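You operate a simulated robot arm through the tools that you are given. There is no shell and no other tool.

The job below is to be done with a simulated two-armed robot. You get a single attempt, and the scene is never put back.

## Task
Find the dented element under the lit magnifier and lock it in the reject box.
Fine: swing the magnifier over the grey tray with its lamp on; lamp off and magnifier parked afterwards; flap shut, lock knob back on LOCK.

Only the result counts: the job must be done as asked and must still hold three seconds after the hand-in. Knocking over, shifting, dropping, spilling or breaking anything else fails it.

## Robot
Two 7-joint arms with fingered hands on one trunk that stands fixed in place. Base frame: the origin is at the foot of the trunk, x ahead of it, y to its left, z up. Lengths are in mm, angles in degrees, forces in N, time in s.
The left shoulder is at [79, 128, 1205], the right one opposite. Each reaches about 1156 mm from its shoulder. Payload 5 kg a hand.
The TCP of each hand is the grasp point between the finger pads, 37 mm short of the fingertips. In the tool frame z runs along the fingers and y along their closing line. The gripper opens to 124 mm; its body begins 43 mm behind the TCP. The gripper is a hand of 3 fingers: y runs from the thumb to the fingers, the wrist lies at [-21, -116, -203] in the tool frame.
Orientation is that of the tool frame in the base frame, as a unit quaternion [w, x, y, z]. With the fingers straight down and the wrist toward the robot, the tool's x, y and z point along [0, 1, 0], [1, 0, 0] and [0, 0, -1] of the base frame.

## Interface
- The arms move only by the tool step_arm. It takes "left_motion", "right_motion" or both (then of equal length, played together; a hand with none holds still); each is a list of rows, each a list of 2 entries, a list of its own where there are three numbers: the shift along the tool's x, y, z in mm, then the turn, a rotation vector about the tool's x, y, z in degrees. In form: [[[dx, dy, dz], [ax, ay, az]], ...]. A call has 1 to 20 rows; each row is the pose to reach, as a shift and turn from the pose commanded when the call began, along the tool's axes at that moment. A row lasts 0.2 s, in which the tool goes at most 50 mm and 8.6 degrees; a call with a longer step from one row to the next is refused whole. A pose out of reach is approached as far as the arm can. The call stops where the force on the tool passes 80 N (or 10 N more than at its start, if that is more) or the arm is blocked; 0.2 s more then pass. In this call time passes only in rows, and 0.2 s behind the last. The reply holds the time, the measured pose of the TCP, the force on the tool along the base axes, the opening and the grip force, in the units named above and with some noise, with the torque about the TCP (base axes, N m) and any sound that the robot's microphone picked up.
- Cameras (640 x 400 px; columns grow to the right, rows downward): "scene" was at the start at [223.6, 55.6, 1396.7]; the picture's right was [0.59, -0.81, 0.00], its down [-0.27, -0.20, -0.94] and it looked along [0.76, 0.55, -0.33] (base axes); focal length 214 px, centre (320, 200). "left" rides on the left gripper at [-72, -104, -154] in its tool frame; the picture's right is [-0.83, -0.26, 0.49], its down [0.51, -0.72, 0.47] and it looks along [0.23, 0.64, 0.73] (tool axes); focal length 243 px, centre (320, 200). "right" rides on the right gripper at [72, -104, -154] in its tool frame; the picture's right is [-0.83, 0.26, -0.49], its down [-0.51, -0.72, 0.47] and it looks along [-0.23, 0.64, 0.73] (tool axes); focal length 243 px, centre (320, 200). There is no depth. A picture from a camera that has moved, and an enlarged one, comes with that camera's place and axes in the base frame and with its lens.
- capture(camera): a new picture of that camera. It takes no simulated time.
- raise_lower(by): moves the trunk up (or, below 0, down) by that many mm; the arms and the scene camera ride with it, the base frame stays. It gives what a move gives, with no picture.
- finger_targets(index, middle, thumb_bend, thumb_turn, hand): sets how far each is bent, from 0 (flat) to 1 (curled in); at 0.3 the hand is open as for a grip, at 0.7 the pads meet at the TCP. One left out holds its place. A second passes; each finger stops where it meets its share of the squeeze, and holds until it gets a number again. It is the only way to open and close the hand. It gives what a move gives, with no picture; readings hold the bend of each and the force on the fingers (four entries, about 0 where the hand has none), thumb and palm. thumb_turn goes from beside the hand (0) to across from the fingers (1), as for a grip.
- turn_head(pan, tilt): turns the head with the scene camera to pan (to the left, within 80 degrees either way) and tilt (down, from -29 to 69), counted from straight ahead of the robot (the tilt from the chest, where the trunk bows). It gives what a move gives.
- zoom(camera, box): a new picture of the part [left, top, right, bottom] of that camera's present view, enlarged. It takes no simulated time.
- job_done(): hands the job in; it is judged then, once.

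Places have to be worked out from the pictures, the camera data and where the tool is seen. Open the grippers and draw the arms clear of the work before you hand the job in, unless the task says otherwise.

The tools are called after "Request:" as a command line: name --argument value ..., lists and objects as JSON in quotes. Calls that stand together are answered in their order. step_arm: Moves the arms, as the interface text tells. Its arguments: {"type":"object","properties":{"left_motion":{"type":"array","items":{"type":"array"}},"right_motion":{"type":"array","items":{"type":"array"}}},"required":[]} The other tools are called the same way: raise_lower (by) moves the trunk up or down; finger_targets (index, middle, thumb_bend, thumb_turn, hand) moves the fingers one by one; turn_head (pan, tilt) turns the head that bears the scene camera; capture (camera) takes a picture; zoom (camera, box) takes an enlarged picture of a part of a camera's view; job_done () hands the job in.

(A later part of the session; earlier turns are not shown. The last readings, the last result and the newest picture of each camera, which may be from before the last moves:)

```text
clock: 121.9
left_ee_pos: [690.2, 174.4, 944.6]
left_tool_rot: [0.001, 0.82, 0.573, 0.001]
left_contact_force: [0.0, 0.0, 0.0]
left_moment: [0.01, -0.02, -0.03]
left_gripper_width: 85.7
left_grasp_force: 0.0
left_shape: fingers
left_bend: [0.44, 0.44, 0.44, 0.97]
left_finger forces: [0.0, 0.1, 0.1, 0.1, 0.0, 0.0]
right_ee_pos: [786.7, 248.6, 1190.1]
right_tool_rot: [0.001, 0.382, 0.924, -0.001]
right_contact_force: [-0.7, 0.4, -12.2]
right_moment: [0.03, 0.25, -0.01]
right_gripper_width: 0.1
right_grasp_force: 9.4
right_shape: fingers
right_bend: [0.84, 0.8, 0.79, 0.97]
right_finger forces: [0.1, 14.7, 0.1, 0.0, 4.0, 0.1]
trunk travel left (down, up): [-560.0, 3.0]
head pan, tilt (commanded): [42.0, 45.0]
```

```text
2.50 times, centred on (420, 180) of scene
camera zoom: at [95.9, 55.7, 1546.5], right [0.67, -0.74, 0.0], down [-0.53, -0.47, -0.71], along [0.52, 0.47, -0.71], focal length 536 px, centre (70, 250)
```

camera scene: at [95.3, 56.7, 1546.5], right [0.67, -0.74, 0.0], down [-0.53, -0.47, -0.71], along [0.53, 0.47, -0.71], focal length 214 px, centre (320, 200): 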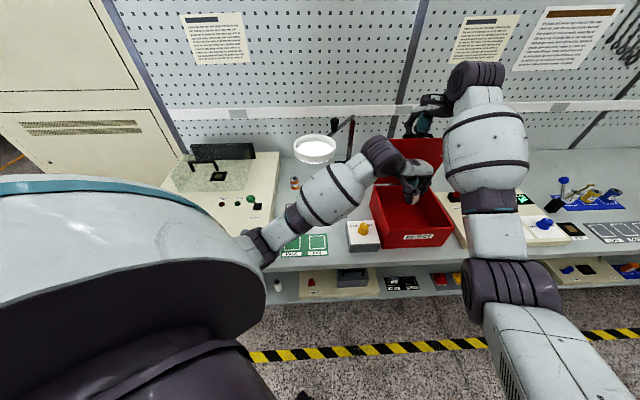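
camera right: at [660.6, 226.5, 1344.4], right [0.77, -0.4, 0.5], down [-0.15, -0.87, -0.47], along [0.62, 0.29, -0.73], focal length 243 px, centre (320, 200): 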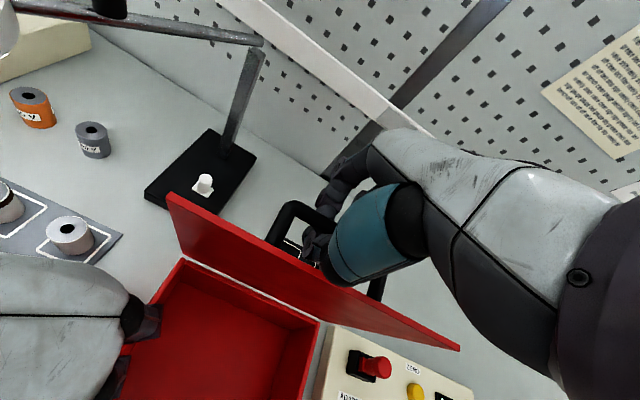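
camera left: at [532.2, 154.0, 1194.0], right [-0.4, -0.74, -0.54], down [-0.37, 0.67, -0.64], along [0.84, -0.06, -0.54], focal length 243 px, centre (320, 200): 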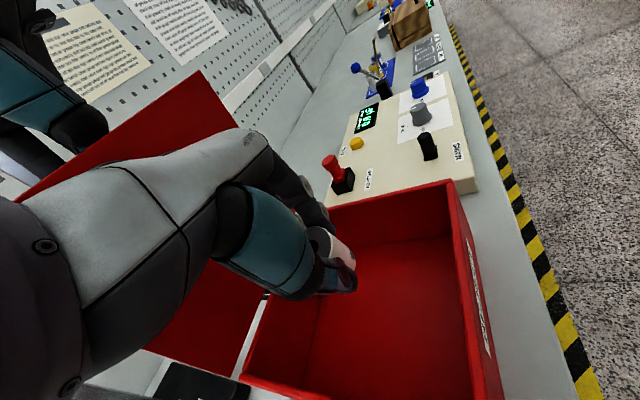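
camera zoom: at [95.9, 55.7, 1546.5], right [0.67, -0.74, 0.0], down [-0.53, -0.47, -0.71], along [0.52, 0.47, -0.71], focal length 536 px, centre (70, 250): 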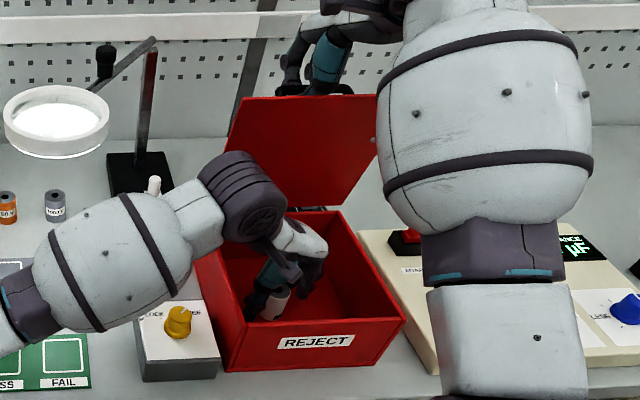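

The element stands in the box, released. I withdraw the left hand up, tilting the wrist away, and out to the left.

Request:
step_arm --left_motion '[[[0, 0, -20], [0, 0, 0]], [[0, 0, -45], [-5, 0, 0]], [[0, 0, -75], [-10, 0, 0]], [[0, 0, -105], [-15, 0, 0]], [[0, 0, -132], [-15, 0, 0]], [[14.5, -35, -132], [-15, 0, 0]], [[29, -70, -132], [-15, 0, 0]], [[43.7, -105, -132], [-15, 0, 0]], [[58, -140, -132], [-15, 0, 0]], [[72, -175, -132], [-15, 0, 0]], [[86, -210, -132], [-15, 0, 0]]]'

Request:
capture --camera "scene"

Request:
zoom --camera "scene" --box '[340, 120, 480, 260]'

Request:
capture --camera "right"

```text
clock: 124.3
left_ee_pos: [520.4, 326.3, 1075.8]
left_tool_rot: [0.108, 0.813, 0.568, 0.075]
left_contact_force: [0.5, 1.2, -1.2]
left_moment: [-0.03, -0.03, -0.02]
left_gripper_width: 86.0
left_grasp_force: 0.2
left_shape: fingers
left_bend: [0.44, 0.44, 0.44, 0.97]
left_finger forces: [0.1, 0.0, 0.0, 0.0, 0.0, 0.1]
right_ee_pos: [786.3, 248.3, 1190.9]
right_tool_rot: [0.002, 0.383, 0.924, -0.002]
right_contact_force: [-0.4, -2.3, -12.6]
right_moment: [0.07, 0.17, -0.04]
right_gripper_width: 0.2
right_grasp_force: 8.6
right_shape: fingers
right_bend: [0.84, 0.8, 0.79, 0.97]
right_finger forces: [0.0, 14.6, 0.1, 0.0, 2.9, 0.0]
trunk travel left (down, up): [-560.0, 3.0]
head pan, tilt (commanded): [42.0, 45.0]
```

```text
taken
camera scene: at [94.8, 56.2, 1546.5], right [0.67, -0.74, 0.0], down [-0.53, -0.47, -0.71], along [0.53, 0.47, -0.71], focal length 214 px, centre (320, 200)
```

scene: 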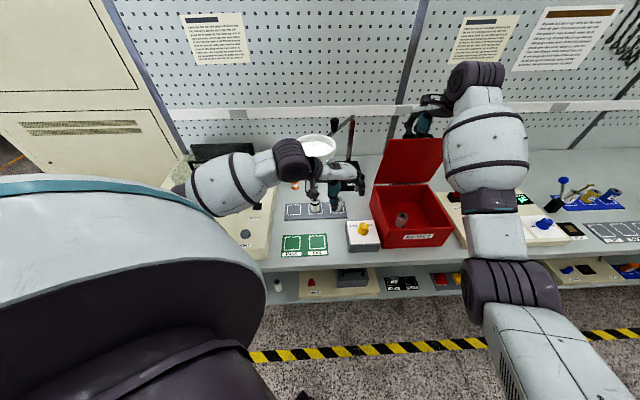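

```text
2.86 times, centred on (410, 190) of scene
camera zoom: at [94.8, 56.2, 1546.5], right [0.67, -0.74, 0.0], down [-0.53, -0.47, -0.71], along [0.53, 0.47, -0.71], focal length 613 px, centre (63, 229)
```

zoom: 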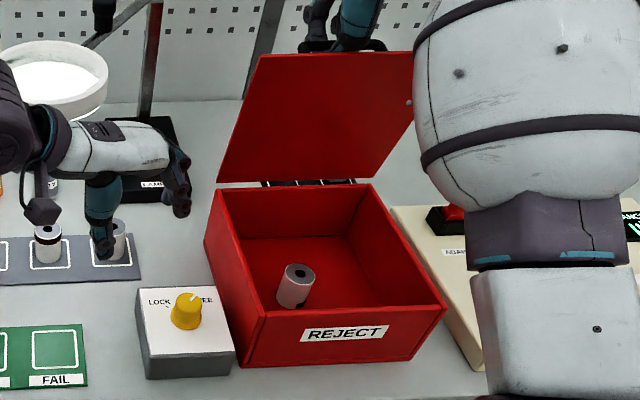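

```text
taken
camera right: at [659.8, 226.5, 1344.4], right [0.77, -0.4, 0.5], down [-0.15, -0.87, -0.47], along [0.62, 0.29, -0.73], focal length 243 px, centre (320, 200)
```

right: 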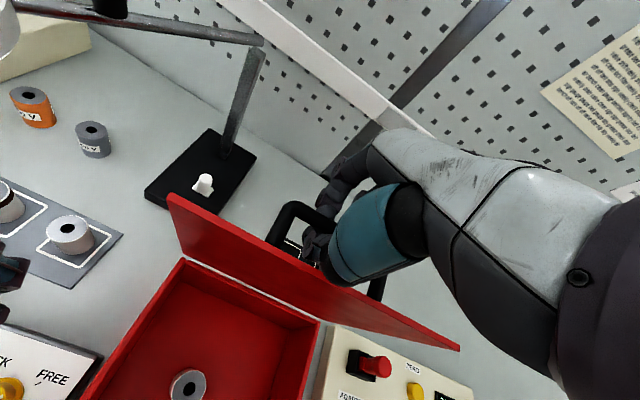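

The element stands upright in the reject box. Now I close the lid with the right hand by reversing the arc (re-fitted: hinge ≈ b 727, z 982), first half.

Request:
step_arm --right_motion '[[[0, -21.4, 0.8], [0, 0, 0]], [[0, -38.7, 3], [0, 0, 0]], [[0, -55.7, 6.8], [0, 0, 0]], [[0, -72.3, 12], [0, 0, 0]], [[0, -88.4, 18.7], [0, 0, 0]], [[0, -103.8, 26.7], [0, 0, 0]], [[0, -118.5, 36.1], [0, 0, 0]], [[0, -132.3, 46.7], [0, 0, 0]], [[0, -145.1, 58.5], [0, 0, 0]]]'

Request:
capture --camera "scene"

Request:
zoom --camera "right" --box '[160, 100, 440, 400]'

```text
clock: 126.3
left_ee_pos: [521.9, 328.6, 1076.5]
left_tool_rot: [0.107, 0.812, 0.568, 0.076]
left_contact_force: [0.4, 0.1, 0.5]
left_moment: [-0.02, 0.0, -0.02]
left_gripper_width: 86.3
left_grasp_force: 0.0
left_shape: fingers
left_bend: [0.44, 0.44, 0.44, 0.97]
left_finger forces: [0.0, 0.0, 0.1, 0.1, 0.1, 0.0]
right_ee_pos: [683.6, 144.7, 1131.1]
right_tool_rot: [0.002, 0.383, 0.924, -0.001]
right_contact_force: [4.4, 3.4, -6.4]
right_moment: [0.03, 0.15, 0.09]
right_gripper_width: 0.1
right_grasp_force: 3.6
right_shape: fingers
right_bend: [0.84, 0.81, 0.79, 0.97]
right_finger forces: [0.0, 8.3, 0.0, 0.0, 0.1, 0.0]
trunk travel left (down, up): [-560.0, 3.0]
head pan, tilt (commanded): [42.0, 45.0]
```

```text
taken
camera scene: at [95.6, 55.3, 1546.6], right [0.67, -0.74, 0.0], down [-0.53, -0.47, -0.71], along [0.52, 0.47, -0.71], focal length 214 px, centre (320, 200)
```

scene: 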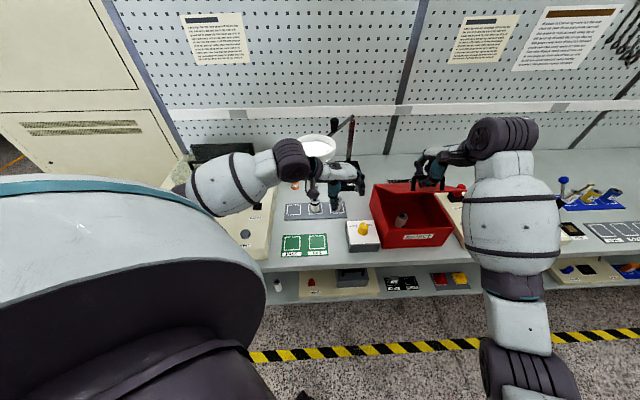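

```text
1.33 times, centred on (300, 250) of right
camera zoom: at [557.2, 123.1, 1285.9], right [0.77, -0.4, 0.5], down [-0.15, -0.87, -0.47], along [0.62, 0.29, -0.73], focal length 324 px, centre (347, 133)
```

zoom: 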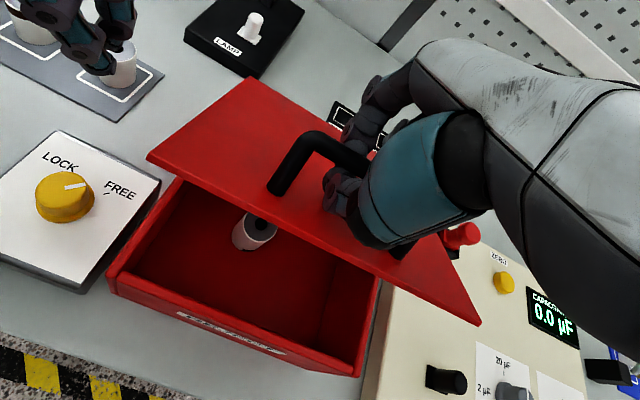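

Smooth so far. I continue down to nearly closed.

Request:
step_arm --right_motion '[[[0, -11.8, 12.8], [0, 0, 0]], [[0, -22.4, 26.6], [0, 0, 0]], [[0, -31.8, 41.3], [0, 0, 0]], [[0, -39.8, 56.7], [0, 0, 0]], [[0, -46.5, 72.8], [0, 0, 0]], [[0, -48.5, 78], [0, 0, 0]], [[0, -49.8, 82.7], [0, 0, 0]]]'

Request:
zoom --camera "scene" --box '[360, 140, 480, 260]'

Request:
zoom --camera "right" --box '[160, 150, 400, 390]'

```text
clock: 127.9
left_ee_pos: [522.3, 326.6, 1076.9]
left_tool_rot: [0.107, 0.812, 0.569, 0.075]
left_contact_force: [0.5, -0.1, 0.4]
left_moment: [0.0, 0.0, -0.02]
left_gripper_width: 86.0
left_grasp_force: 0.1
left_shape: fingers
left_bend: [0.44, 0.44, 0.44, 0.97]
left_finger forces: [0.0, 0.0, 0.0, 0.0, 0.1, 0.1]
right_ee_pos: [649.3, 109.8, 1048.9]
right_tool_rot: [0.003, 0.382, 0.924, -0.001]
right_contact_force: [3.4, 2.8, -1.9]
right_moment: [0.06, 0.07, 0.01]
right_gripper_width: 0.0
right_grasp_force: 3.0
right_shape: fingers
right_bend: [0.84, 0.81, 0.8, 0.97]
right_finger forces: [0.0, 5.6, 0.1, 0.0, 0.1, 0.0]
trunk travel left (down, up): [-560.0, 3.0]
head pan, tilt (commanded): [42.0, 45.0]
```

```text
3.33 times, centred on (420, 200) of scene
camera zoom: at [95.1, 55.6, 1546.6], right [0.67, -0.74, 0.0], down [-0.53, -0.47, -0.71], along [0.53, 0.47, -0.71], focal length 715 px, centre (-13, 200)
```

zoom: 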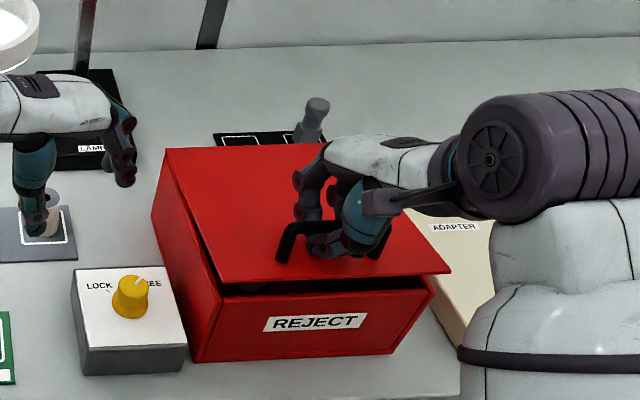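

```text
1.67 times, centred on (280, 270) of right
camera zoom: at [521.6, 88.1, 1203.3], right [0.77, -0.4, 0.5], down [-0.15, -0.87, -0.47], along [0.62, 0.29, -0.73], focal length 404 px, centre (387, 83)
```

zoom: 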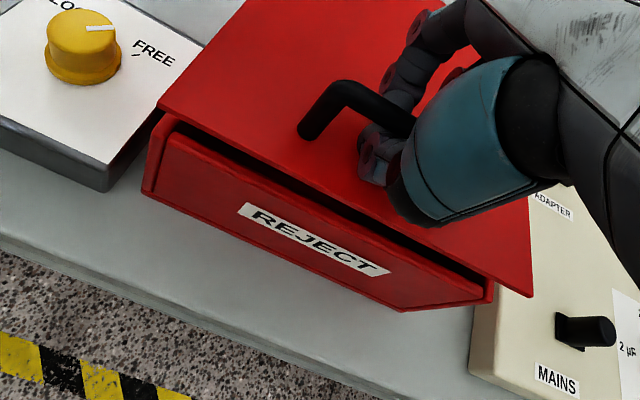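

A small gap remains because curled fingers sit under the bar. I lower another ~12 mm gently.

Request:
step_arm --right_motion '[[[0, -0.5, 4], [0, 0, 0]], [[0, -1, 8], [0, 0, 0]], [[0, -1, 12], [0, 0, 0]]]'

Request:
zoom --camera "scene" --box '[380, 170, 460, 250]'

Request:
zoom --camera "right" --box '[160, 150, 400, 390]'

```text
clock: 128.7
left_ee_pos: [520.7, 326.6, 1076.9]
left_tool_rot: [0.108, 0.813, 0.568, 0.076]
left_contact_force: [0.2, 0.0, 0.1]
left_moment: [-0.02, 0.01, 0.0]
left_gripper_width: 86.0
left_grasp_force: 0.1
left_shape: fingers
left_bend: [0.44, 0.44, 0.44, 0.97]
left_finger forces: [0.0, 0.0, 0.0, 0.0, 0.1, 0.1]
right_ee_pos: [646.6, 108.5, 1038.5]
right_tool_rot: [0.002, 0.382, 0.924, -0.001]
right_contact_force: [-2.1, 1.0, -0.9]
right_moment: [0.21, 0.11, 0.0]
right_gripper_width: 0.0
right_grasp_force: 4.6
right_shape: fingers
right_bend: [0.84, 0.81, 0.8, 0.97]
right_finger forces: [0.0, 6.2, 0.0, 0.0, 2.6, 0.0]
trunk travel left (down, up): [-560.0, 3.0]
head pan, tilt (commanded): [42.0, 45.0]
```

```text
5.00 times, centred on (420, 210) of scene
camera zoom: at [94.1, 55.3, 1546.7], right [0.67, -0.74, 0.0], down [-0.53, -0.47, -0.71], along [0.53, 0.47, -0.71], focal length 1072 px, centre (-180, 150)
```

zoom: 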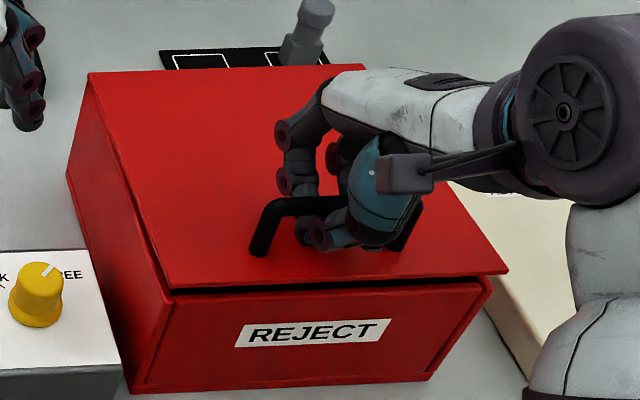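

```text
1.67 times, centred on (280, 270) of right
camera zoom: at [520.5, 86.7, 1192.0], right [0.77, -0.4, 0.5], down [-0.15, -0.87, -0.47], along [0.62, 0.29, -0.73], focal length 404 px, centre (387, 83)
```

zoom: 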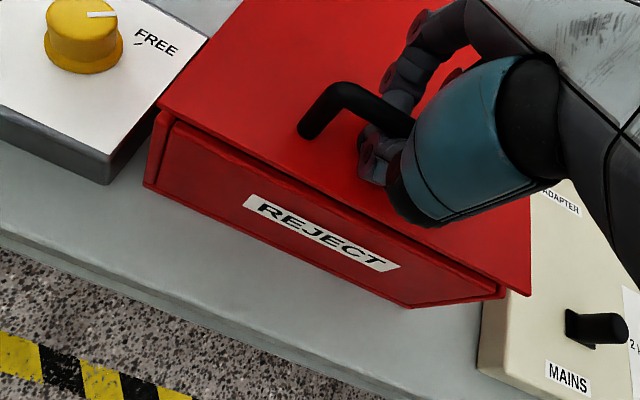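

Only a few millimetres remain. I open the fingers in two stages to let the lid settle.

Request:
finger_targets --hand "right" --index 0.62 --middle 0.62 --thumb_bend 0.62

Request:
finger_targets --hand "right" --index 0.46 --middle 0.46 --thumb_bend 0.46

Request:
zoom --camera "scene" --box '[380, 170, 460, 250]'

Request:
zoom --camera "right" --box '[160, 150, 400, 390]'

```text
clock: 129.7
left_ee_pos: [520.7, 328.2, 1076.8]
left_tool_rot: [0.108, 0.812, 0.568, 0.076]
left_contact_force: [0.3, -1.2, -0.2]
left_moment: [0.0, 0.0, 0.01]
left_gripper_width: 85.8
left_grasp_force: 0.1
left_shape: fingers
left_bend: [0.44, 0.44, 0.44, 0.97]
left_finger forces: [0.0, 0.0, 0.1, 0.1, 0.0, 0.0]
right_ee_pos: [646.6, 108.2, 1037.5]
right_tool_rot: [0.003, 0.383, 0.924, -0.001]
right_contact_force: [0.1, 0.1, -0.6]
right_moment: [-0.06, -0.02, 0.02]
right_gripper_width: 30.1
right_grasp_force: 0.0
right_shape: fingers
right_bend: [0.62, 0.62, 0.62, 0.97]
right_finger forces: [0.1, 0.1, 0.1, 0.0, 0.0, 0.1]
trunk travel left (down, up): [-560.0, 3.0]
head pan, tilt (commanded): [42.0, 45.0]
```

```text
clock: 130.7
left_ee_pos: [519.6, 326.8, 1076.9]
left_tool_rot: [0.108, 0.812, 0.568, 0.077]
left_contact_force: [-0.1, 0.1, 0.7]
left_moment: [-0.04, 0.0, 0.01]
left_gripper_width: 86.0
left_grasp_force: 0.1
left_shape: fingers
left_bend: [0.44, 0.44, 0.44, 0.97]
left_finger forces: [0.0, 0.0, 0.0, 0.0, 0.1, 0.0]
right_ee_pos: [646.6, 108.0, 1037.9]
right_tool_rot: [0.003, 0.382, 0.924, 0.0]
right_contact_force: [0.0, -0.5, 5.3]
right_moment: [0.1, -0.22, -0.04]
right_gripper_width: 79.6
right_grasp_force: 3.0
right_shape: fingers
right_bend: [0.46, 0.46, 0.46, 0.97]
right_finger forces: [0.0, 5.4, 0.1, 0.0, 0.0, 0.0]
trunk travel left (down, up): [-560.0, 3.0]
head pan, tilt (commanded): [42.0, 45.0]
```

```text
5.00 times, centred on (420, 210) of scene
camera zoom: at [93.6, 55.0, 1546.8], right [0.67, -0.74, 0.0], down [-0.53, -0.47, -0.71], along [0.53, 0.47, -0.71], focal length 1072 px, centre (-180, 150)
```

zoom: 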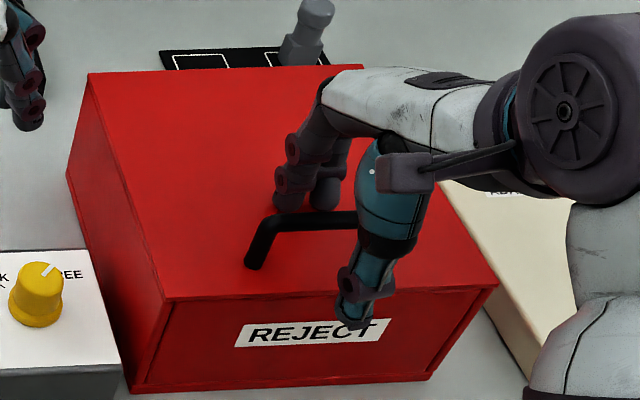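

```text
1.67 times, centred on (280, 270) of right
camera zoom: at [520.2, 86.5, 1192.7], right [0.77, -0.4, 0.5], down [-0.15, -0.87, -0.47], along [0.62, 0.29, -0.73], focal length 404 px, centre (387, 83)
```

zoom: 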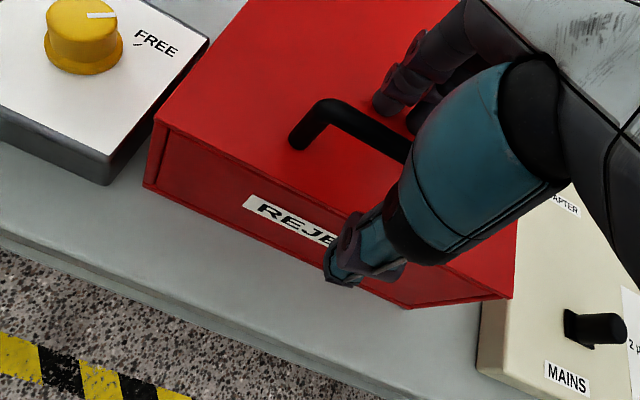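

The lid is fully shut. I lift the right hand off the handle and move the left hand away to the left so the right can reach the knob.

Request:
step_arm --left_motion '[[[16.9, -35, -9.4], [0, 0, 0]], [[33.8, -70, -18.8], [0, 0, 0]], [[50.7, -105.1, -28.1], [0, 0, 0]], [[67.6, -140.1, -37.5], [0, 0, 0]], [[84.5, -175.1, -46.9], [0, 0, 0]]]' --right_motion '[[[0, 0, -20], [0, 0, 0]], [[0, 0, -45], [0, 0, 0]], [[0, 0, -75], [0, 0, 0]], [[0, 0, -105], [0, 0, 0]], [[0, 0, -125], [0, 0, 0]]]'

Request:
capture --camera "scene"

Request:
zoom --camera "scene" --box '[360, 150, 480, 260]'

```text
clock: 131.9
left_ee_pos: [378.5, 467.3, 1079.1]
left_tool_rot: [0.107, 0.813, 0.567, 0.076]
left_contact_force: [-0.6, 0.6, 0.5]
left_moment: [-0.03, -0.03, 0.0]
left_gripper_width: 86.1
left_grasp_force: 0.0
left_shape: fingers
left_bend: [0.44, 0.44, 0.44, 0.97]
left_finger forces: [0.0, 0.0, 0.0, 0.1, 0.0, 0.1]
right_ee_pos: [645.3, 108.6, 1164.3]
right_tool_rot: [0.002, 0.382, 0.924, 0.0]
right_contact_force: [-0.7, -0.2, 0.9]
right_moment: [-0.03, -0.02, 0.01]
right_gripper_width: 79.6
right_grasp_force: 0.1
right_shape: fingers
right_bend: [0.46, 0.46, 0.46, 0.97]
right_finger forces: [0.0, 0.1, 0.1, 0.0, 0.1, 0.1]
trunk travel left (down, up): [-560.0, 3.0]
head pan, tilt (commanded): [42.0, 45.0]
```

```text
taken
camera scene: at [92.6, 55.1, 1546.9], right [0.67, -0.74, 0.0], down [-0.52, -0.47, -0.71], along [0.53, 0.47, -0.71], focal length 214 px, centre (320, 200)
```

scene: 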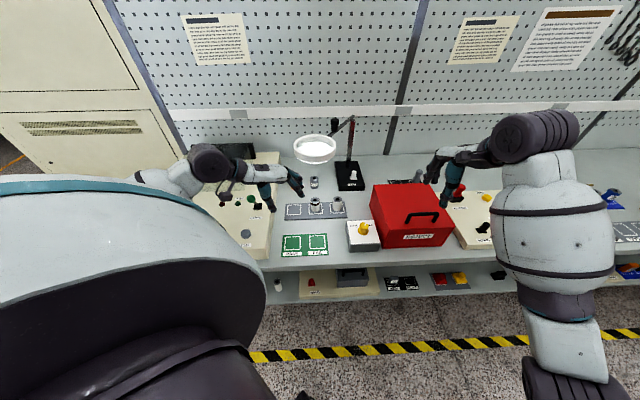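

```text
3.64 times, centred on (420, 205) of scene
camera zoom: at [92.6, 55.1, 1546.9], right [0.67, -0.74, 0.0], down [-0.52, -0.47, -0.71], along [0.53, 0.47, -0.71], focal length 780 px, centre (-44, 182)
```

zoom: 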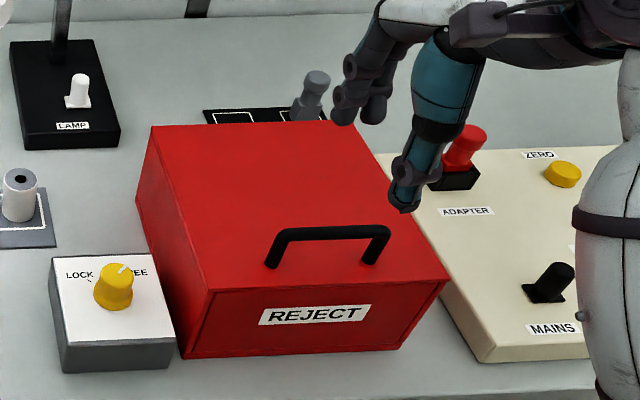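

The lid is closed and nothing else moved. I bring the right hand over the knob with yaw 5° for the counter-clockwise turn back to LOCK.

Request:
step_arm --right_motion '[[[35.6, 3.7, 0], [0, 0, 8]], [[71.3, 7.4, 15], [0, 0, 16]], [[106.9, 11, 35], [0, 0, 24]], [[142.6, 14.7, 55], [0, 0, 32]], [[178.2, 18.4, 69], [0, 0, 40]], [[178.2, 18.4, 69], [0, 0, 40]]]'

Request:
capture --camera "right"

Request:
capture --camera "scene"

```text
clock: 133.3
left_ee_pos: [380.0, 467.1, 1079.4]
left_tool_rot: [0.107, 0.813, 0.568, 0.076]
left_contact_force: [0.3, 0.0, -0.8]
left_moment: [0.05, 0.01, 0.01]
left_gripper_width: 86.1
left_grasp_force: 0.1
left_shape: fingers
left_bend: [0.44, 0.44, 0.44, 0.97]
left_finger forces: [0.0, 0.1, 0.0, 0.1, 0.0, 0.0]
right_ee_pos: [535.6, 246.4, 1093.2]
right_tool_rot: [0.002, 0.676, 0.737, 0.0]
right_contact_force: [-0.4, 0.6, -0.2]
right_moment: [0.04, 0.01, 0.01]
right_gripper_width: 79.8
right_grasp_force: 0.1
right_shape: fingers
right_bend: [0.46, 0.46, 0.46, 0.97]
right_finger forces: [0.1, 0.1, 0.0, 0.0, 0.1, 0.1]
trunk travel left (down, up): [-560.0, 3.0]
head pan, tilt (commanded): [42.0, 45.0]
```

```text
taken
camera right: at [423.6, 310.8, 1246.6], right [0.33, -0.8, 0.5], down [-0.67, -0.57, -0.47], along [0.66, -0.18, -0.73], focal length 243 px, centre (320, 200)
```

right: 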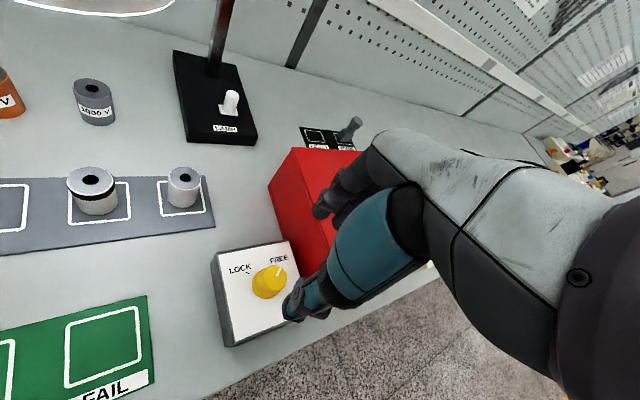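

```text
taken
camera scene: at [95.3, 53.6, 1546.7], right [0.67, -0.74, 0.0], down [-0.53, -0.47, -0.71], along [0.52, 0.47, -0.71], focal length 214 px, centre (320, 200)
```

scene: 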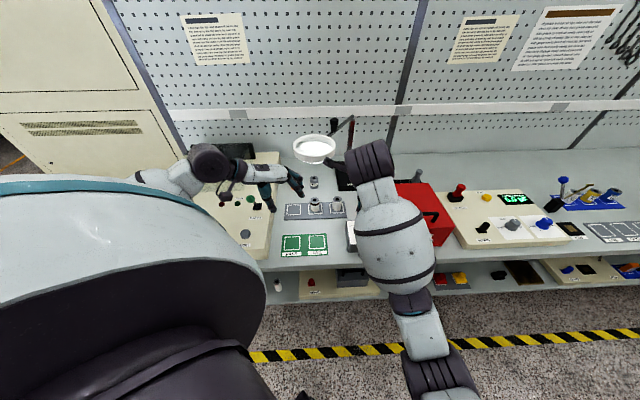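

I lower to just above the knob and check the settled position.

Request:
step_arm --right_motion '[[[0, 0, 32], [0, 0, 0]], [[0, 0, 64], [0, 0, 0]], [[0, 0, 95], [0, 0, 0]], [[0, 0, 95], [0, 0, 0]]]'

Request:
zoom --camera "right" --box '[220, 150, 400, 320]'

```text
clock: 134.3
left_ee_pos: [379.8, 467.5, 1077.6]
left_tool_rot: [0.108, 0.812, 0.568, 0.075]
left_contact_force: [0.5, 0.5, 0.4]
left_moment: [-0.02, 0.03, 0.0]
left_gripper_width: 86.0
left_grasp_force: 0.1
left_shape: fingers
left_bend: [0.44, 0.44, 0.44, 0.97]
left_finger forces: [0.1, 0.0, 0.0, 0.1, 0.1, 0.1]
right_ee_pos: [534.4, 247.8, 998.2]
right_tool_rot: [0.003, 0.676, 0.737, 0.0]
right_contact_force: [0.1, 0.3, -0.3]
right_moment: [0.01, 0.03, -0.02]
right_gripper_width: 79.8
right_grasp_force: 0.0
right_shape: fingers
right_bend: [0.46, 0.46, 0.46, 0.97]
right_finger forces: [0.1, 0.0, 0.1, 0.0, 0.1, 0.0]
trunk travel left (down, up): [-560.0, 3.0]
head pan, tilt (commanded): [42.0, 45.0]
```

```text
2.35 times, centred on (310, 235) of right
camera zoom: at [423.1, 310.3, 1152.5], right [0.33, -0.8, 0.5], down [-0.67, -0.57, -0.47], along [0.66, -0.18, -0.73], focal length 571 px, centre (344, 118)
```

zoom: 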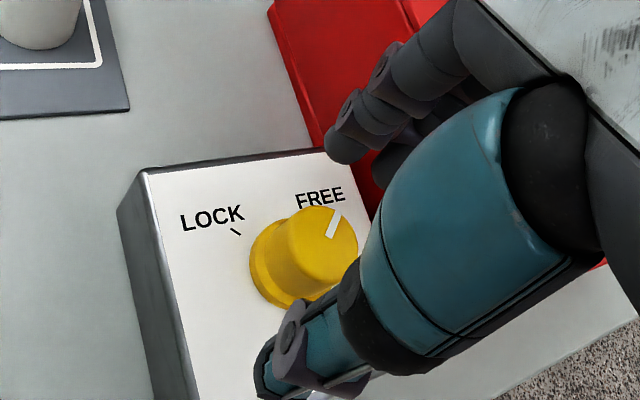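

Well aligned. I go down to grip height, close firmly and turn counter-clockwise.

Request:
step_arm --right_motion '[[[0, -2, 6], [0, 0, 0]], [[0, -2, 11], [0, 0, 0]], [[0, -2, 11], [0, 0, 0]]]'

Request:
finger_targets --hand "right" --index 0.66 --middle 0.66 --thumb_bend 0.66

Request:
finger_targets --hand "right" --index 0.74 --middle 0.74 --thumb_bend 0.76

Request:
step_arm --right_motion '[[[0, 0, 0], [0, 0, -8]], [[0, 0, 0], [0, 0, -16]], [[0, 0, 0], [0, 0, -24]], [[0, 0, 0], [0, 0, -32]], [[0, 0, 0], [0, 0, -40]]]'

Request:
zoom --camera "right" --box '[220, 150, 400, 320]'

```text
clock: 135.1
left_ee_pos: [380.2, 467.0, 1077.9]
left_tool_rot: [0.109, 0.813, 0.568, 0.075]
left_contact_force: [-0.1, -0.2, 0.2]
left_moment: [-0.01, -0.02, -0.01]
left_gripper_width: 86.3
left_grasp_force: 0.2
left_shape: fingers
left_bend: [0.44, 0.44, 0.44, 0.97]
left_finger forces: [0.0, 0.0, 0.0, 0.0, 0.0, 0.0]
right_ee_pos: [533.3, 246.2, 986.7]
right_tool_rot: [0.003, 0.676, 0.737, 0.001]
right_contact_force: [0.4, 0.3, -0.7]
right_moment: [-0.02, 0.04, -0.01]
right_gripper_width: 79.7
right_grasp_force: 0.0
right_shape: fingers
right_bend: [0.46, 0.46, 0.46, 0.97]
right_finger forces: [0.0, 0.0, 0.1, 0.0, 0.0, 0.0]
trunk travel left (down, up): [-560.0, 3.0]
head pan, tilt (commanded): [42.0, 45.0]
```

```text
clock: 136.1
left_ee_pos: [380.9, 467.5, 1077.6]
left_tool_rot: [0.109, 0.812, 0.568, 0.076]
left_contact_force: [0.0, 0.2, -0.2]
left_moment: [0.0, 0.03, 0.0]
left_gripper_width: 86.1
left_grasp_force: 0.0
left_shape: fingers
left_bend: [0.44, 0.44, 0.44, 0.97]
left_finger forces: [0.0, 0.0, 0.0, 0.0, 0.0, 0.0]
right_ee_pos: [533.1, 246.1, 987.1]
right_tool_rot: [0.002, 0.676, 0.737, 0.0]
right_contact_force: [7.8, 0.9, 0.8]
right_moment: [0.04, -0.24, -0.01]
right_gripper_width: 31.6
right_grasp_force: 6.6
right_shape: fingers
right_bend: [0.6, 0.64, 0.64, 0.97]
right_finger forces: [7.3, 2.7, 0.0, 0.0, 2.6, 0.0]
trunk travel left (down, up): [-560.0, 3.0]
head pan, tilt (commanded): [42.0, 45.0]
```

```text
clock: 137.1
left_ee_pos: [379.9, 467.6, 1078.2]
left_tool_rot: [0.107, 0.812, 0.569, 0.076]
left_contact_force: [0.3, -0.5, 0.2]
left_moment: [0.01, 0.04, 0.01]
left_gripper_width: 86.1
left_grasp_force: 0.0
left_shape: fingers
left_bend: [0.44, 0.44, 0.44, 0.97]
left_finger forces: [0.0, 0.1, 0.1, 0.0, 0.0, 0.0]
right_ee_pos: [532.6, 245.8, 986.9]
right_tool_rot: [0.002, 0.675, 0.738, 0.001]
right_contact_force: [4.2, -5.5, -1.3]
right_moment: [-0.18, -0.23, 0.06]
right_gripper_width: 30.0
right_grasp_force: 19.7
right_shape: fingers
right_bend: [0.6, 0.65, 0.66, 0.97]
right_finger forces: [12.0, 11.0, 0.1, 0.0, 16.2, 0.1]
trunk travel left (down, up): [-560.0, 3.0]
head pan, tilt (commanded): [42.0, 45.0]
```

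```text
clock: 138.3
left_ee_pos: [381.9, 466.4, 1078.8]
left_tool_rot: [0.106, 0.813, 0.568, 0.075]
left_contact_force: [-0.6, 0.5, 0.2]
left_moment: [0.02, 0.0, 0.01]
left_gripper_width: 86.3
left_grasp_force: 0.0
left_shape: fingers
left_bend: [0.44, 0.44, 0.44, 0.97]
left_finger forces: [0.0, 0.0, 0.0, 0.0, 0.0, 0.1]
right_ee_pos: [534.9, 245.4, 986.9]
right_tool_rot: [0.003, 0.382, 0.924, 0.0]
right_contact_force: [16.6, -10.5, 1.9]
right_moment: [-0.34, -0.7, -0.07]
right_gripper_width: 29.9
right_grasp_force: 22.7
right_shape: fingers
right_bend: [0.6, 0.65, 0.66, 0.97]
right_finger forces: [10.4, 19.4, 0.0, 0.0, 16.6, 0.1]
trunk travel left (down, up): [-560.0, 3.0]
head pan, tilt (commanded): [42.0, 45.0]
```

```text
2.35 times, centred on (310, 235) of right
camera zoom: at [408.5, 223.3, 1141.0], right [0.77, -0.4, 0.5], down [-0.15, -0.87, -0.47], along [0.62, 0.29, -0.73], focal length 571 px, centre (344, 118)
```

zoom: 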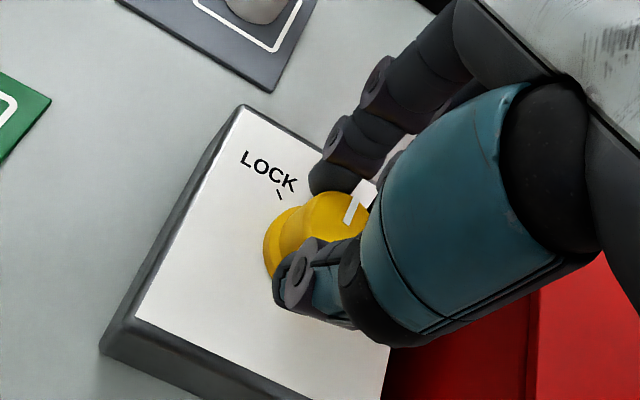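

The pointer follows. Lateral load is ~20 N, so I shift the hand 2–3 mm to relieve it while turning the next 24°.

Request:
step_arm --right_motion '[[[-2.5, 0.4, 0], [0, 0, -8]], [[-2.5, 0.4, 0], [0, 0, -16]], [[-2.5, 0.4, 0], [0, 0, -24]]]'

Request:
zoom --camera "right" --box '[220, 150, 400, 320]'

```text
clock: 139.1
left_ee_pos: [381.3, 466.6, 1077.5]
left_tool_rot: [0.107, 0.813, 0.567, 0.074]
left_contact_force: [-0.2, -0.6, 0.0]
left_moment: [0.01, 0.01, 0.0]
left_gripper_width: 85.9
left_grasp_force: 0.1
left_shape: fingers
left_bend: [0.44, 0.44, 0.44, 0.97]
left_finger forces: [0.0, 0.0, 0.1, 0.0, 0.0, 0.0]
right_ee_pos: [536.2, 245.0, 987.0]
right_tool_rot: [0.002, 0.182, 0.983, 0.0]
right_contact_force: [17.6, -2.8, 4.6]
right_moment: [0.03, -0.62, -0.03]
right_gripper_width: 29.7
right_grasp_force: 23.6
right_shape: fingers
right_bend: [0.6, 0.65, 0.67, 0.97]
right_finger forces: [11.0, 18.7, 0.1, 0.0, 16.7, 0.0]
trunk travel left (down, up): [-560.0, 3.0]
head pan, tilt (commanded): [42.0, 45.0]
```

```text
2.35 times, centred on (310, 235) of right
camera zoom: at [430.2, 174.3, 1141.0], right [0.87, -0.05, 0.5], down [0.22, -0.86, -0.47], along [0.45, 0.52, -0.73], focal length 571 px, centre (344, 118)
```

zoom: 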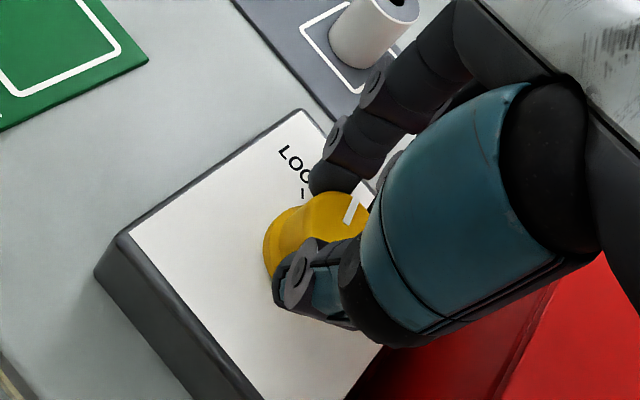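

I continue the last part with another small relief shift.

Request:
step_arm --right_motion '[[[-2.8, 1.1, 0], [0, 0, -8]], [[-2.8, 1.1, 0], [0, 0, -16]], [[-2.8, 1.1, 0], [0, 0, -24]]]'

Request:
zoom --camera "right" --box '[220, 150, 400, 320]'

Request:
zoom --camera "scene" --box '[310, 190, 410, 280]'

```text
clock: 139.9
left_ee_pos: [380.2, 468.4, 1076.9]
left_tool_rot: [0.107, 0.812, 0.568, 0.075]
left_contact_force: [-0.3, 0.0, 0.6]
left_moment: [-0.05, 0.01, 0.01]
left_gripper_width: 86.2
left_grasp_force: 0.1
left_shape: fingers
left_bend: [0.44, 0.44, 0.44, 0.97]
left_finger forces: [0.1, 0.0, 0.0, 0.0, 0.0, 0.0]
right_ee_pos: [538.2, 246.3, 986.0]
right_tool_rot: [0.002, -0.027, 1.0, -0.002]
right_contact_force: [13.9, 4.2, 6.5]
right_moment: [0.25, -0.46, -0.06]
right_gripper_width: 29.9
right_grasp_force: 23.6
right_shape: fingers
right_bend: [0.6, 0.65, 0.67, 0.96]
right_finger forces: [11.8, 17.1, 0.1, 0.0, 17.9, 0.1]
trunk travel left (down, up): [-560.0, 3.0]
head pan, tilt (commanded): [42.0, 45.0]
```

```text
2.35 times, centred on (310, 235) of right
camera zoom: at [470.7, 138.9, 1141.2], right [0.81, 0.31, 0.49], down [0.55, -0.69, -0.47], along [0.2, 0.65, -0.73], focal length 571 px, centre (344, 118)
```

zoom: 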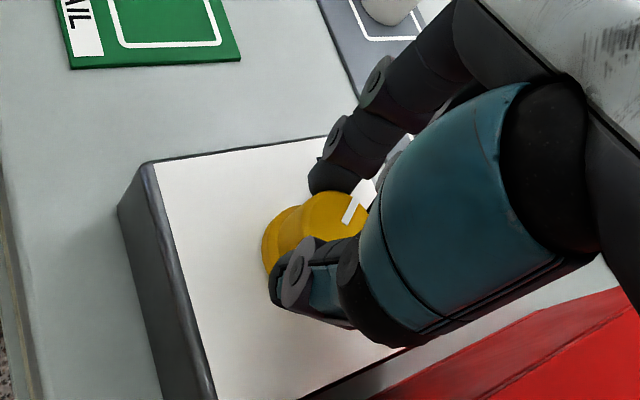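

```text
4.44 times, centred on (360, 235) of scene
camera zoom: at [95.7, 55.7, 1546.6], right [0.67, -0.74, 0.0], down [-0.53, -0.47, -0.71], along [0.52, 0.47, -0.71], focal length 953 px, centre (142, 44)
```

zoom: 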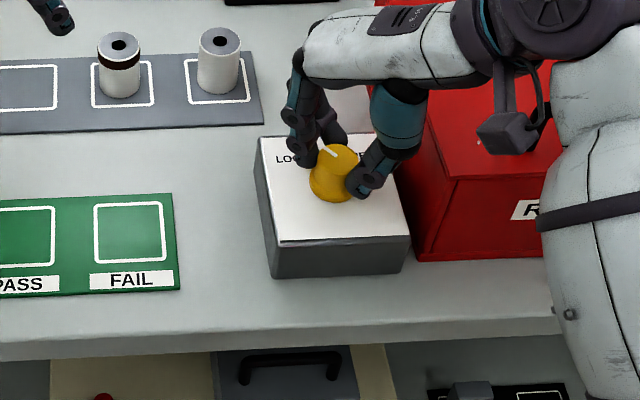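

The pointer is at/near LOCK; I add a few degrees to reach the end stop.

Request:
step_arm --right_motion '[[[-1.5, 0, 0], [0, 0, -4]], [[-1.5, 0, 0], [0, 0, -7]]]'

Request:
finger_targets --hand "right" --index 0.46 --middle 0.46 --thumb_bend 0.46

Request:
zoom --camera "scene" --box '[310, 190, 410, 280]'

Request:
zoom --camera "right" --box '[220, 150, 400, 320]'

```text
clock: 140.5
left_ee_pos: [380.0, 467.5, 1076.9]
left_tool_rot: [0.107, 0.813, 0.568, 0.075]
left_contact_force: [0.2, -0.4, -0.8]
left_moment: [0.02, 0.01, 0.0]
left_gripper_width: 85.9
left_grasp_force: 0.0
left_shape: fingers
left_bend: [0.44, 0.44, 0.44, 0.97]
left_finger forces: [0.1, 0.1, 0.1, 0.1, 0.0, 0.0]
right_ee_pos: [537.8, 246.9, 987.0]
right_tool_rot: [0.002, -0.088, 0.996, -0.002]
right_contact_force: [7.1, 5.0, 7.6]
right_moment: [0.27, -0.21, -0.06]
right_gripper_width: 29.8
right_grasp_force: 21.8
right_shape: fingers
right_bend: [0.6, 0.66, 0.67, 0.96]
right_finger forces: [12.9, 13.9, 0.0, 0.0, 17.7, 0.0]
trunk travel left (down, up): [-560.0, 3.0]
head pan, tilt (commanded): [42.0, 45.0]
```

```text
clock: 141.5
left_ee_pos: [380.7, 467.7, 1078.9]
left_tool_rot: [0.108, 0.813, 0.567, 0.075]
left_contact_force: [-0.5, 0.1, 0.3]
left_moment: [-0.02, 0.02, 0.0]
left_gripper_width: 86.2
left_grasp_force: 0.0
left_shape: fingers
left_bend: [0.44, 0.44, 0.44, 0.97]
left_finger forces: [0.0, 0.1, 0.0, 0.1, 0.0, 0.0]
right_ee_pos: [538.3, 246.3, 986.9]
right_tool_rot: [0.001, -0.087, 0.996, -0.002]
right_contact_force: [0.1, 0.1, -0.2]
right_moment: [0.02, -0.02, -0.03]
right_gripper_width: 79.5
right_grasp_force: 0.1
right_shape: fingers
right_bend: [0.46, 0.46, 0.46, 0.97]
right_finger forces: [0.0, 0.1, 0.1, 0.0, 0.1, 0.0]
trunk travel left (down, up): [-560.0, 3.0]
head pan, tilt (commanded): [42.0, 45.0]
```

```text
4.44 times, centred on (360, 235) of scene
camera zoom: at [94.4, 55.3, 1546.7], right [0.67, -0.74, 0.0], down [-0.53, -0.47, -0.71], along [0.53, 0.47, -0.71], focal length 953 px, centre (142, 44)
```

zoom: 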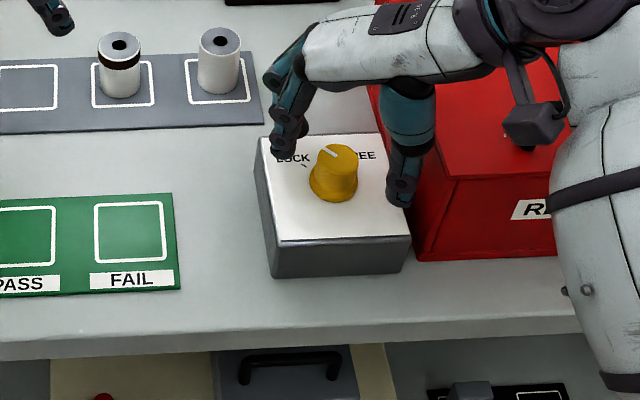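

```text
2.35 times, centred on (310, 235) of right
camera zoom: at [484.5, 131.6, 1141.3], right [0.77, 0.4, 0.49], down [0.63, -0.62, -0.47], along [0.12, 0.67, -0.73], focal length 571 px, centre (344, 118)
```

zoom: 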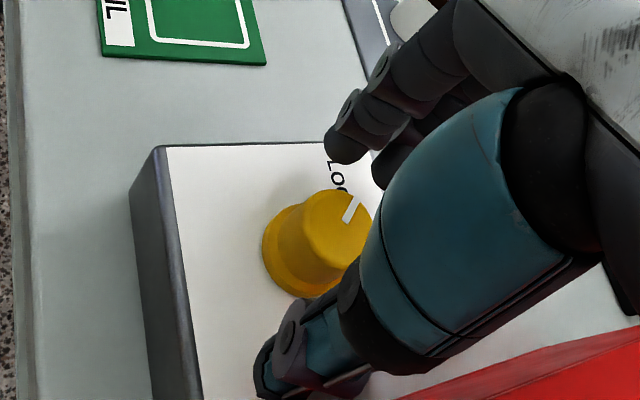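

I lift the right hand and compare the knob's pointer with its starting position.

Request:
step_arm --right_motion '[[[0, 0, -30], [0, 0, 0]], [[0, 0, -70], [0, 0, 0]], [[0, 0, -115], [0, 0, 0]], [[-40, 0, -140], [0, 0, 0]], [[-85, 0, -150], [0, 0, 0]], [[-130, -10, -150], [0, 0, 0]]]'

Request:
zoom --camera "scene" --box '[340, 210, 390, 260]'

Request:
capture --camera "right"

```text
clock: 142.9
left_ee_pos: [380.3, 466.8, 1077.5]
left_tool_rot: [0.108, 0.813, 0.568, 0.076]
left_contact_force: [-0.2, 0.1, -0.1]
left_moment: [-0.02, 0.03, 0.02]
left_gripper_width: 86.0
left_grasp_force: 0.0
left_shape: fingers
left_bend: [0.44, 0.44, 0.44, 0.97]
left_finger forces: [0.0, 0.0, 0.0, 0.1, 0.1, 0.0]
right_ee_pos: [670.0, 258.9, 1137.0]
right_tool_rot: [0.002, -0.088, 0.996, -0.002]
right_contact_force: [0.2, -0.3, -0.2]
right_moment: [-0.01, 0.0, -0.03]
right_gripper_width: 79.8
right_grasp_force: 0.0
right_shape: fingers
right_bend: [0.46, 0.46, 0.46, 0.97]
right_finger forces: [0.0, 0.0, 0.0, 0.0, 0.1, 0.0]
trunk travel left (down, up): [-560.0, 3.0]
head pan, tilt (commanded): [42.0, 45.0]
```

```text
8.00 times, centred on (365, 235) of scene
camera zoom: at [95.4, 55.2, 1546.6], right [0.67, -0.74, 0.0], down [-0.53, -0.47, -0.71], along [0.52, 0.47, -0.71], focal length 1716 px, centre (-40, -80)
```

zoom: 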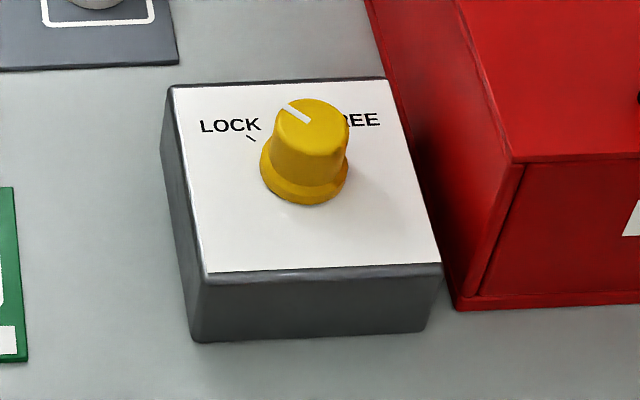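

```text
taken
camera right: at [614.1, 144.0, 1291.8], right [0.77, 0.4, 0.49], down [0.63, -0.62, -0.47], along [0.12, 0.67, -0.73], focal length 243 px, centre (320, 200)
```

right: 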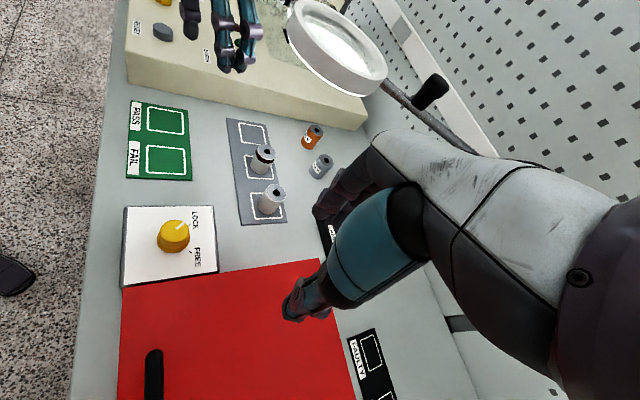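

The pointer looks back on LOCK. I verify from above with the right camera.

Request:
zoom --camera "right" --box '[115, 195, 225, 290]'

Request:
zoom --camera "scene" --box '[270, 110, 400, 230]'

```text
4.21 times, centred on (170, 242) of right
camera zoom: at [614.1, 144.0, 1291.8], right [0.77, 0.4, 0.49], down [0.63, -0.62, -0.47], along [0.12, 0.67, -0.73], focal length 1022 px, centre (952, 21)
```

zoom: 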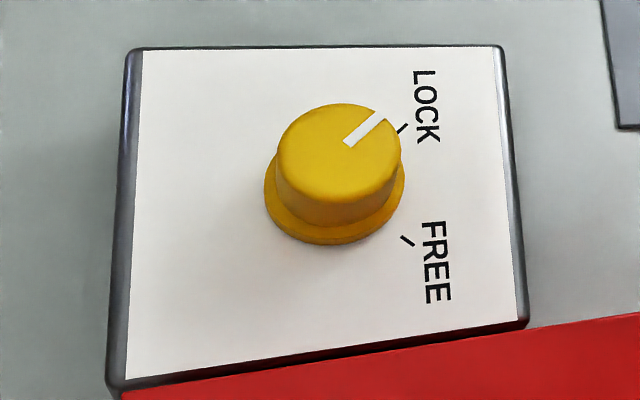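

```text
3.33 times, centred on (335, 170) of scene
camera zoom: at [95.4, 55.2, 1546.6], right [0.67, -0.74, 0.0], down [-0.53, -0.47, -0.71], along [0.52, 0.47, -0.71], focal length 715 px, centre (270, 300)
```

zoom: 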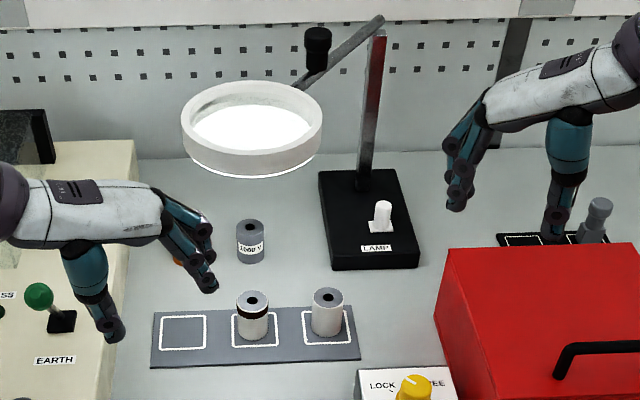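

LOCK is confirmed exactly on its tick. Next, lamp off: I shape the right hand with index extended and move behind the box to the right side of the lamp lever.

Request:
finger_targets --hand "right" --index 0.3 --middle 1.0 --thumb_bend 0.9

Request:
step_arm --right_motion '[[[-22.2, 19.3, 0], [0, 0, 7.6]], [[-44.3, 38.7, 0], [0, 0, 15.2]], [[-66.5, 58, 3], [0, 0, 22.8]], [[-88.6, 77.4, 6], [0, 0, 30.4]], [[-110.8, 96.7, 10], [0, 0, 38]], [[-110.8, 96.7, 10], [0, 0, 38]]]'

Request:
capture --camera "scene"

Request:
zoom --camera "scene" --box '[325, 130, 385, 200]'

```text
clock: 143.9
left_ee_pos: [379.9, 468.6, 1078.9]
left_tool_rot: [0.108, 0.813, 0.568, 0.075]
left_contact_force: [-0.2, -0.1, 0.3]
left_moment: [-0.02, 0.0, 0.01]
left_gripper_width: 86.2
left_grasp_force: 0.0
left_shape: fingers
left_bend: [0.44, 0.44, 0.44, 0.97]
left_finger forces: [0.1, 0.0, 0.0, 0.1, 0.0, 0.0]
right_ee_pos: [667.7, 258.0, 1137.4]
right_tool_rot: [0.002, -0.087, 0.996, -0.002]
right_contact_force: [0.2, 0.9, 0.2]
right_moment: [0.01, 0.02, -0.01]
right_gripper_width: 33.5
right_grasp_force: 0.1
right_shape: fingers
right_bend: [0.3, 1.0, 0.9, 0.97]
right_finger forces: [0.1, 0.1, 0.0, 0.0, 0.0, 0.0]
trunk travel left (down, up): [-560.0, 3.0]
head pan, tilt (commanded): [42.0, 45.0]
```

```text
clock: 145.3
left_ee_pos: [380.2, 466.8, 1078.0]
left_tool_rot: [0.107, 0.813, 0.568, 0.076]
left_contact_force: [0.9, 0.6, 0.6]
left_moment: [0.01, -0.06, 0.0]
left_gripper_width: 86.1
left_grasp_force: 0.1
left_shape: fingers
left_bend: [0.44, 0.44, 0.44, 0.97]
left_finger forces: [0.1, 0.1, 0.0, 0.1, 0.1, 0.1]
right_ee_pos: [761.4, 372.1, 1128.1]
right_tool_rot: [0.002, 0.242, 0.97, -0.001]
right_contact_force: [0.4, 0.0, -0.5]
right_moment: [0.04, -0.01, -0.02]
right_gripper_width: 33.8
right_grasp_force: 0.0
right_shape: fingers
right_bend: [0.3, 1.0, 0.9, 0.97]
right_finger forces: [0.0, 0.1, 0.0, 0.0, 0.0, 0.1]
trunk travel left (down, up): [-560.0, 3.0]
head pan, tilt (commanded): [42.0, 45.0]
```

```text
taken
camera scene: at [94.4, 54.1, 1546.7], right [0.67, -0.74, 0.0], down [-0.53, -0.47, -0.71], along [0.53, 0.47, -0.71], focal length 214 px, centre (320, 200)
```

scene: 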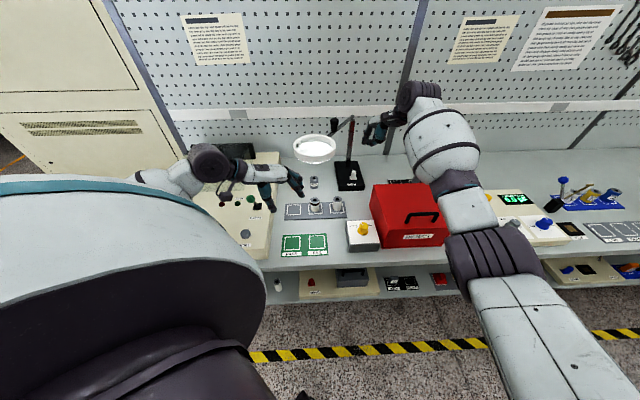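

```text
5.71 times, centred on (355, 165) of scene
camera zoom: at [94.4, 54.1, 1546.7], right [0.67, -0.74, 0.0], down [-0.53, -0.47, -0.71], along [0.53, 0.47, -0.71], focal length 1226 px, centre (120, 400)
```

zoom: 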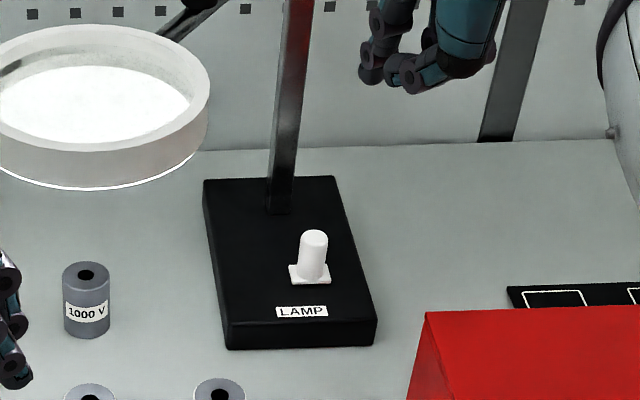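

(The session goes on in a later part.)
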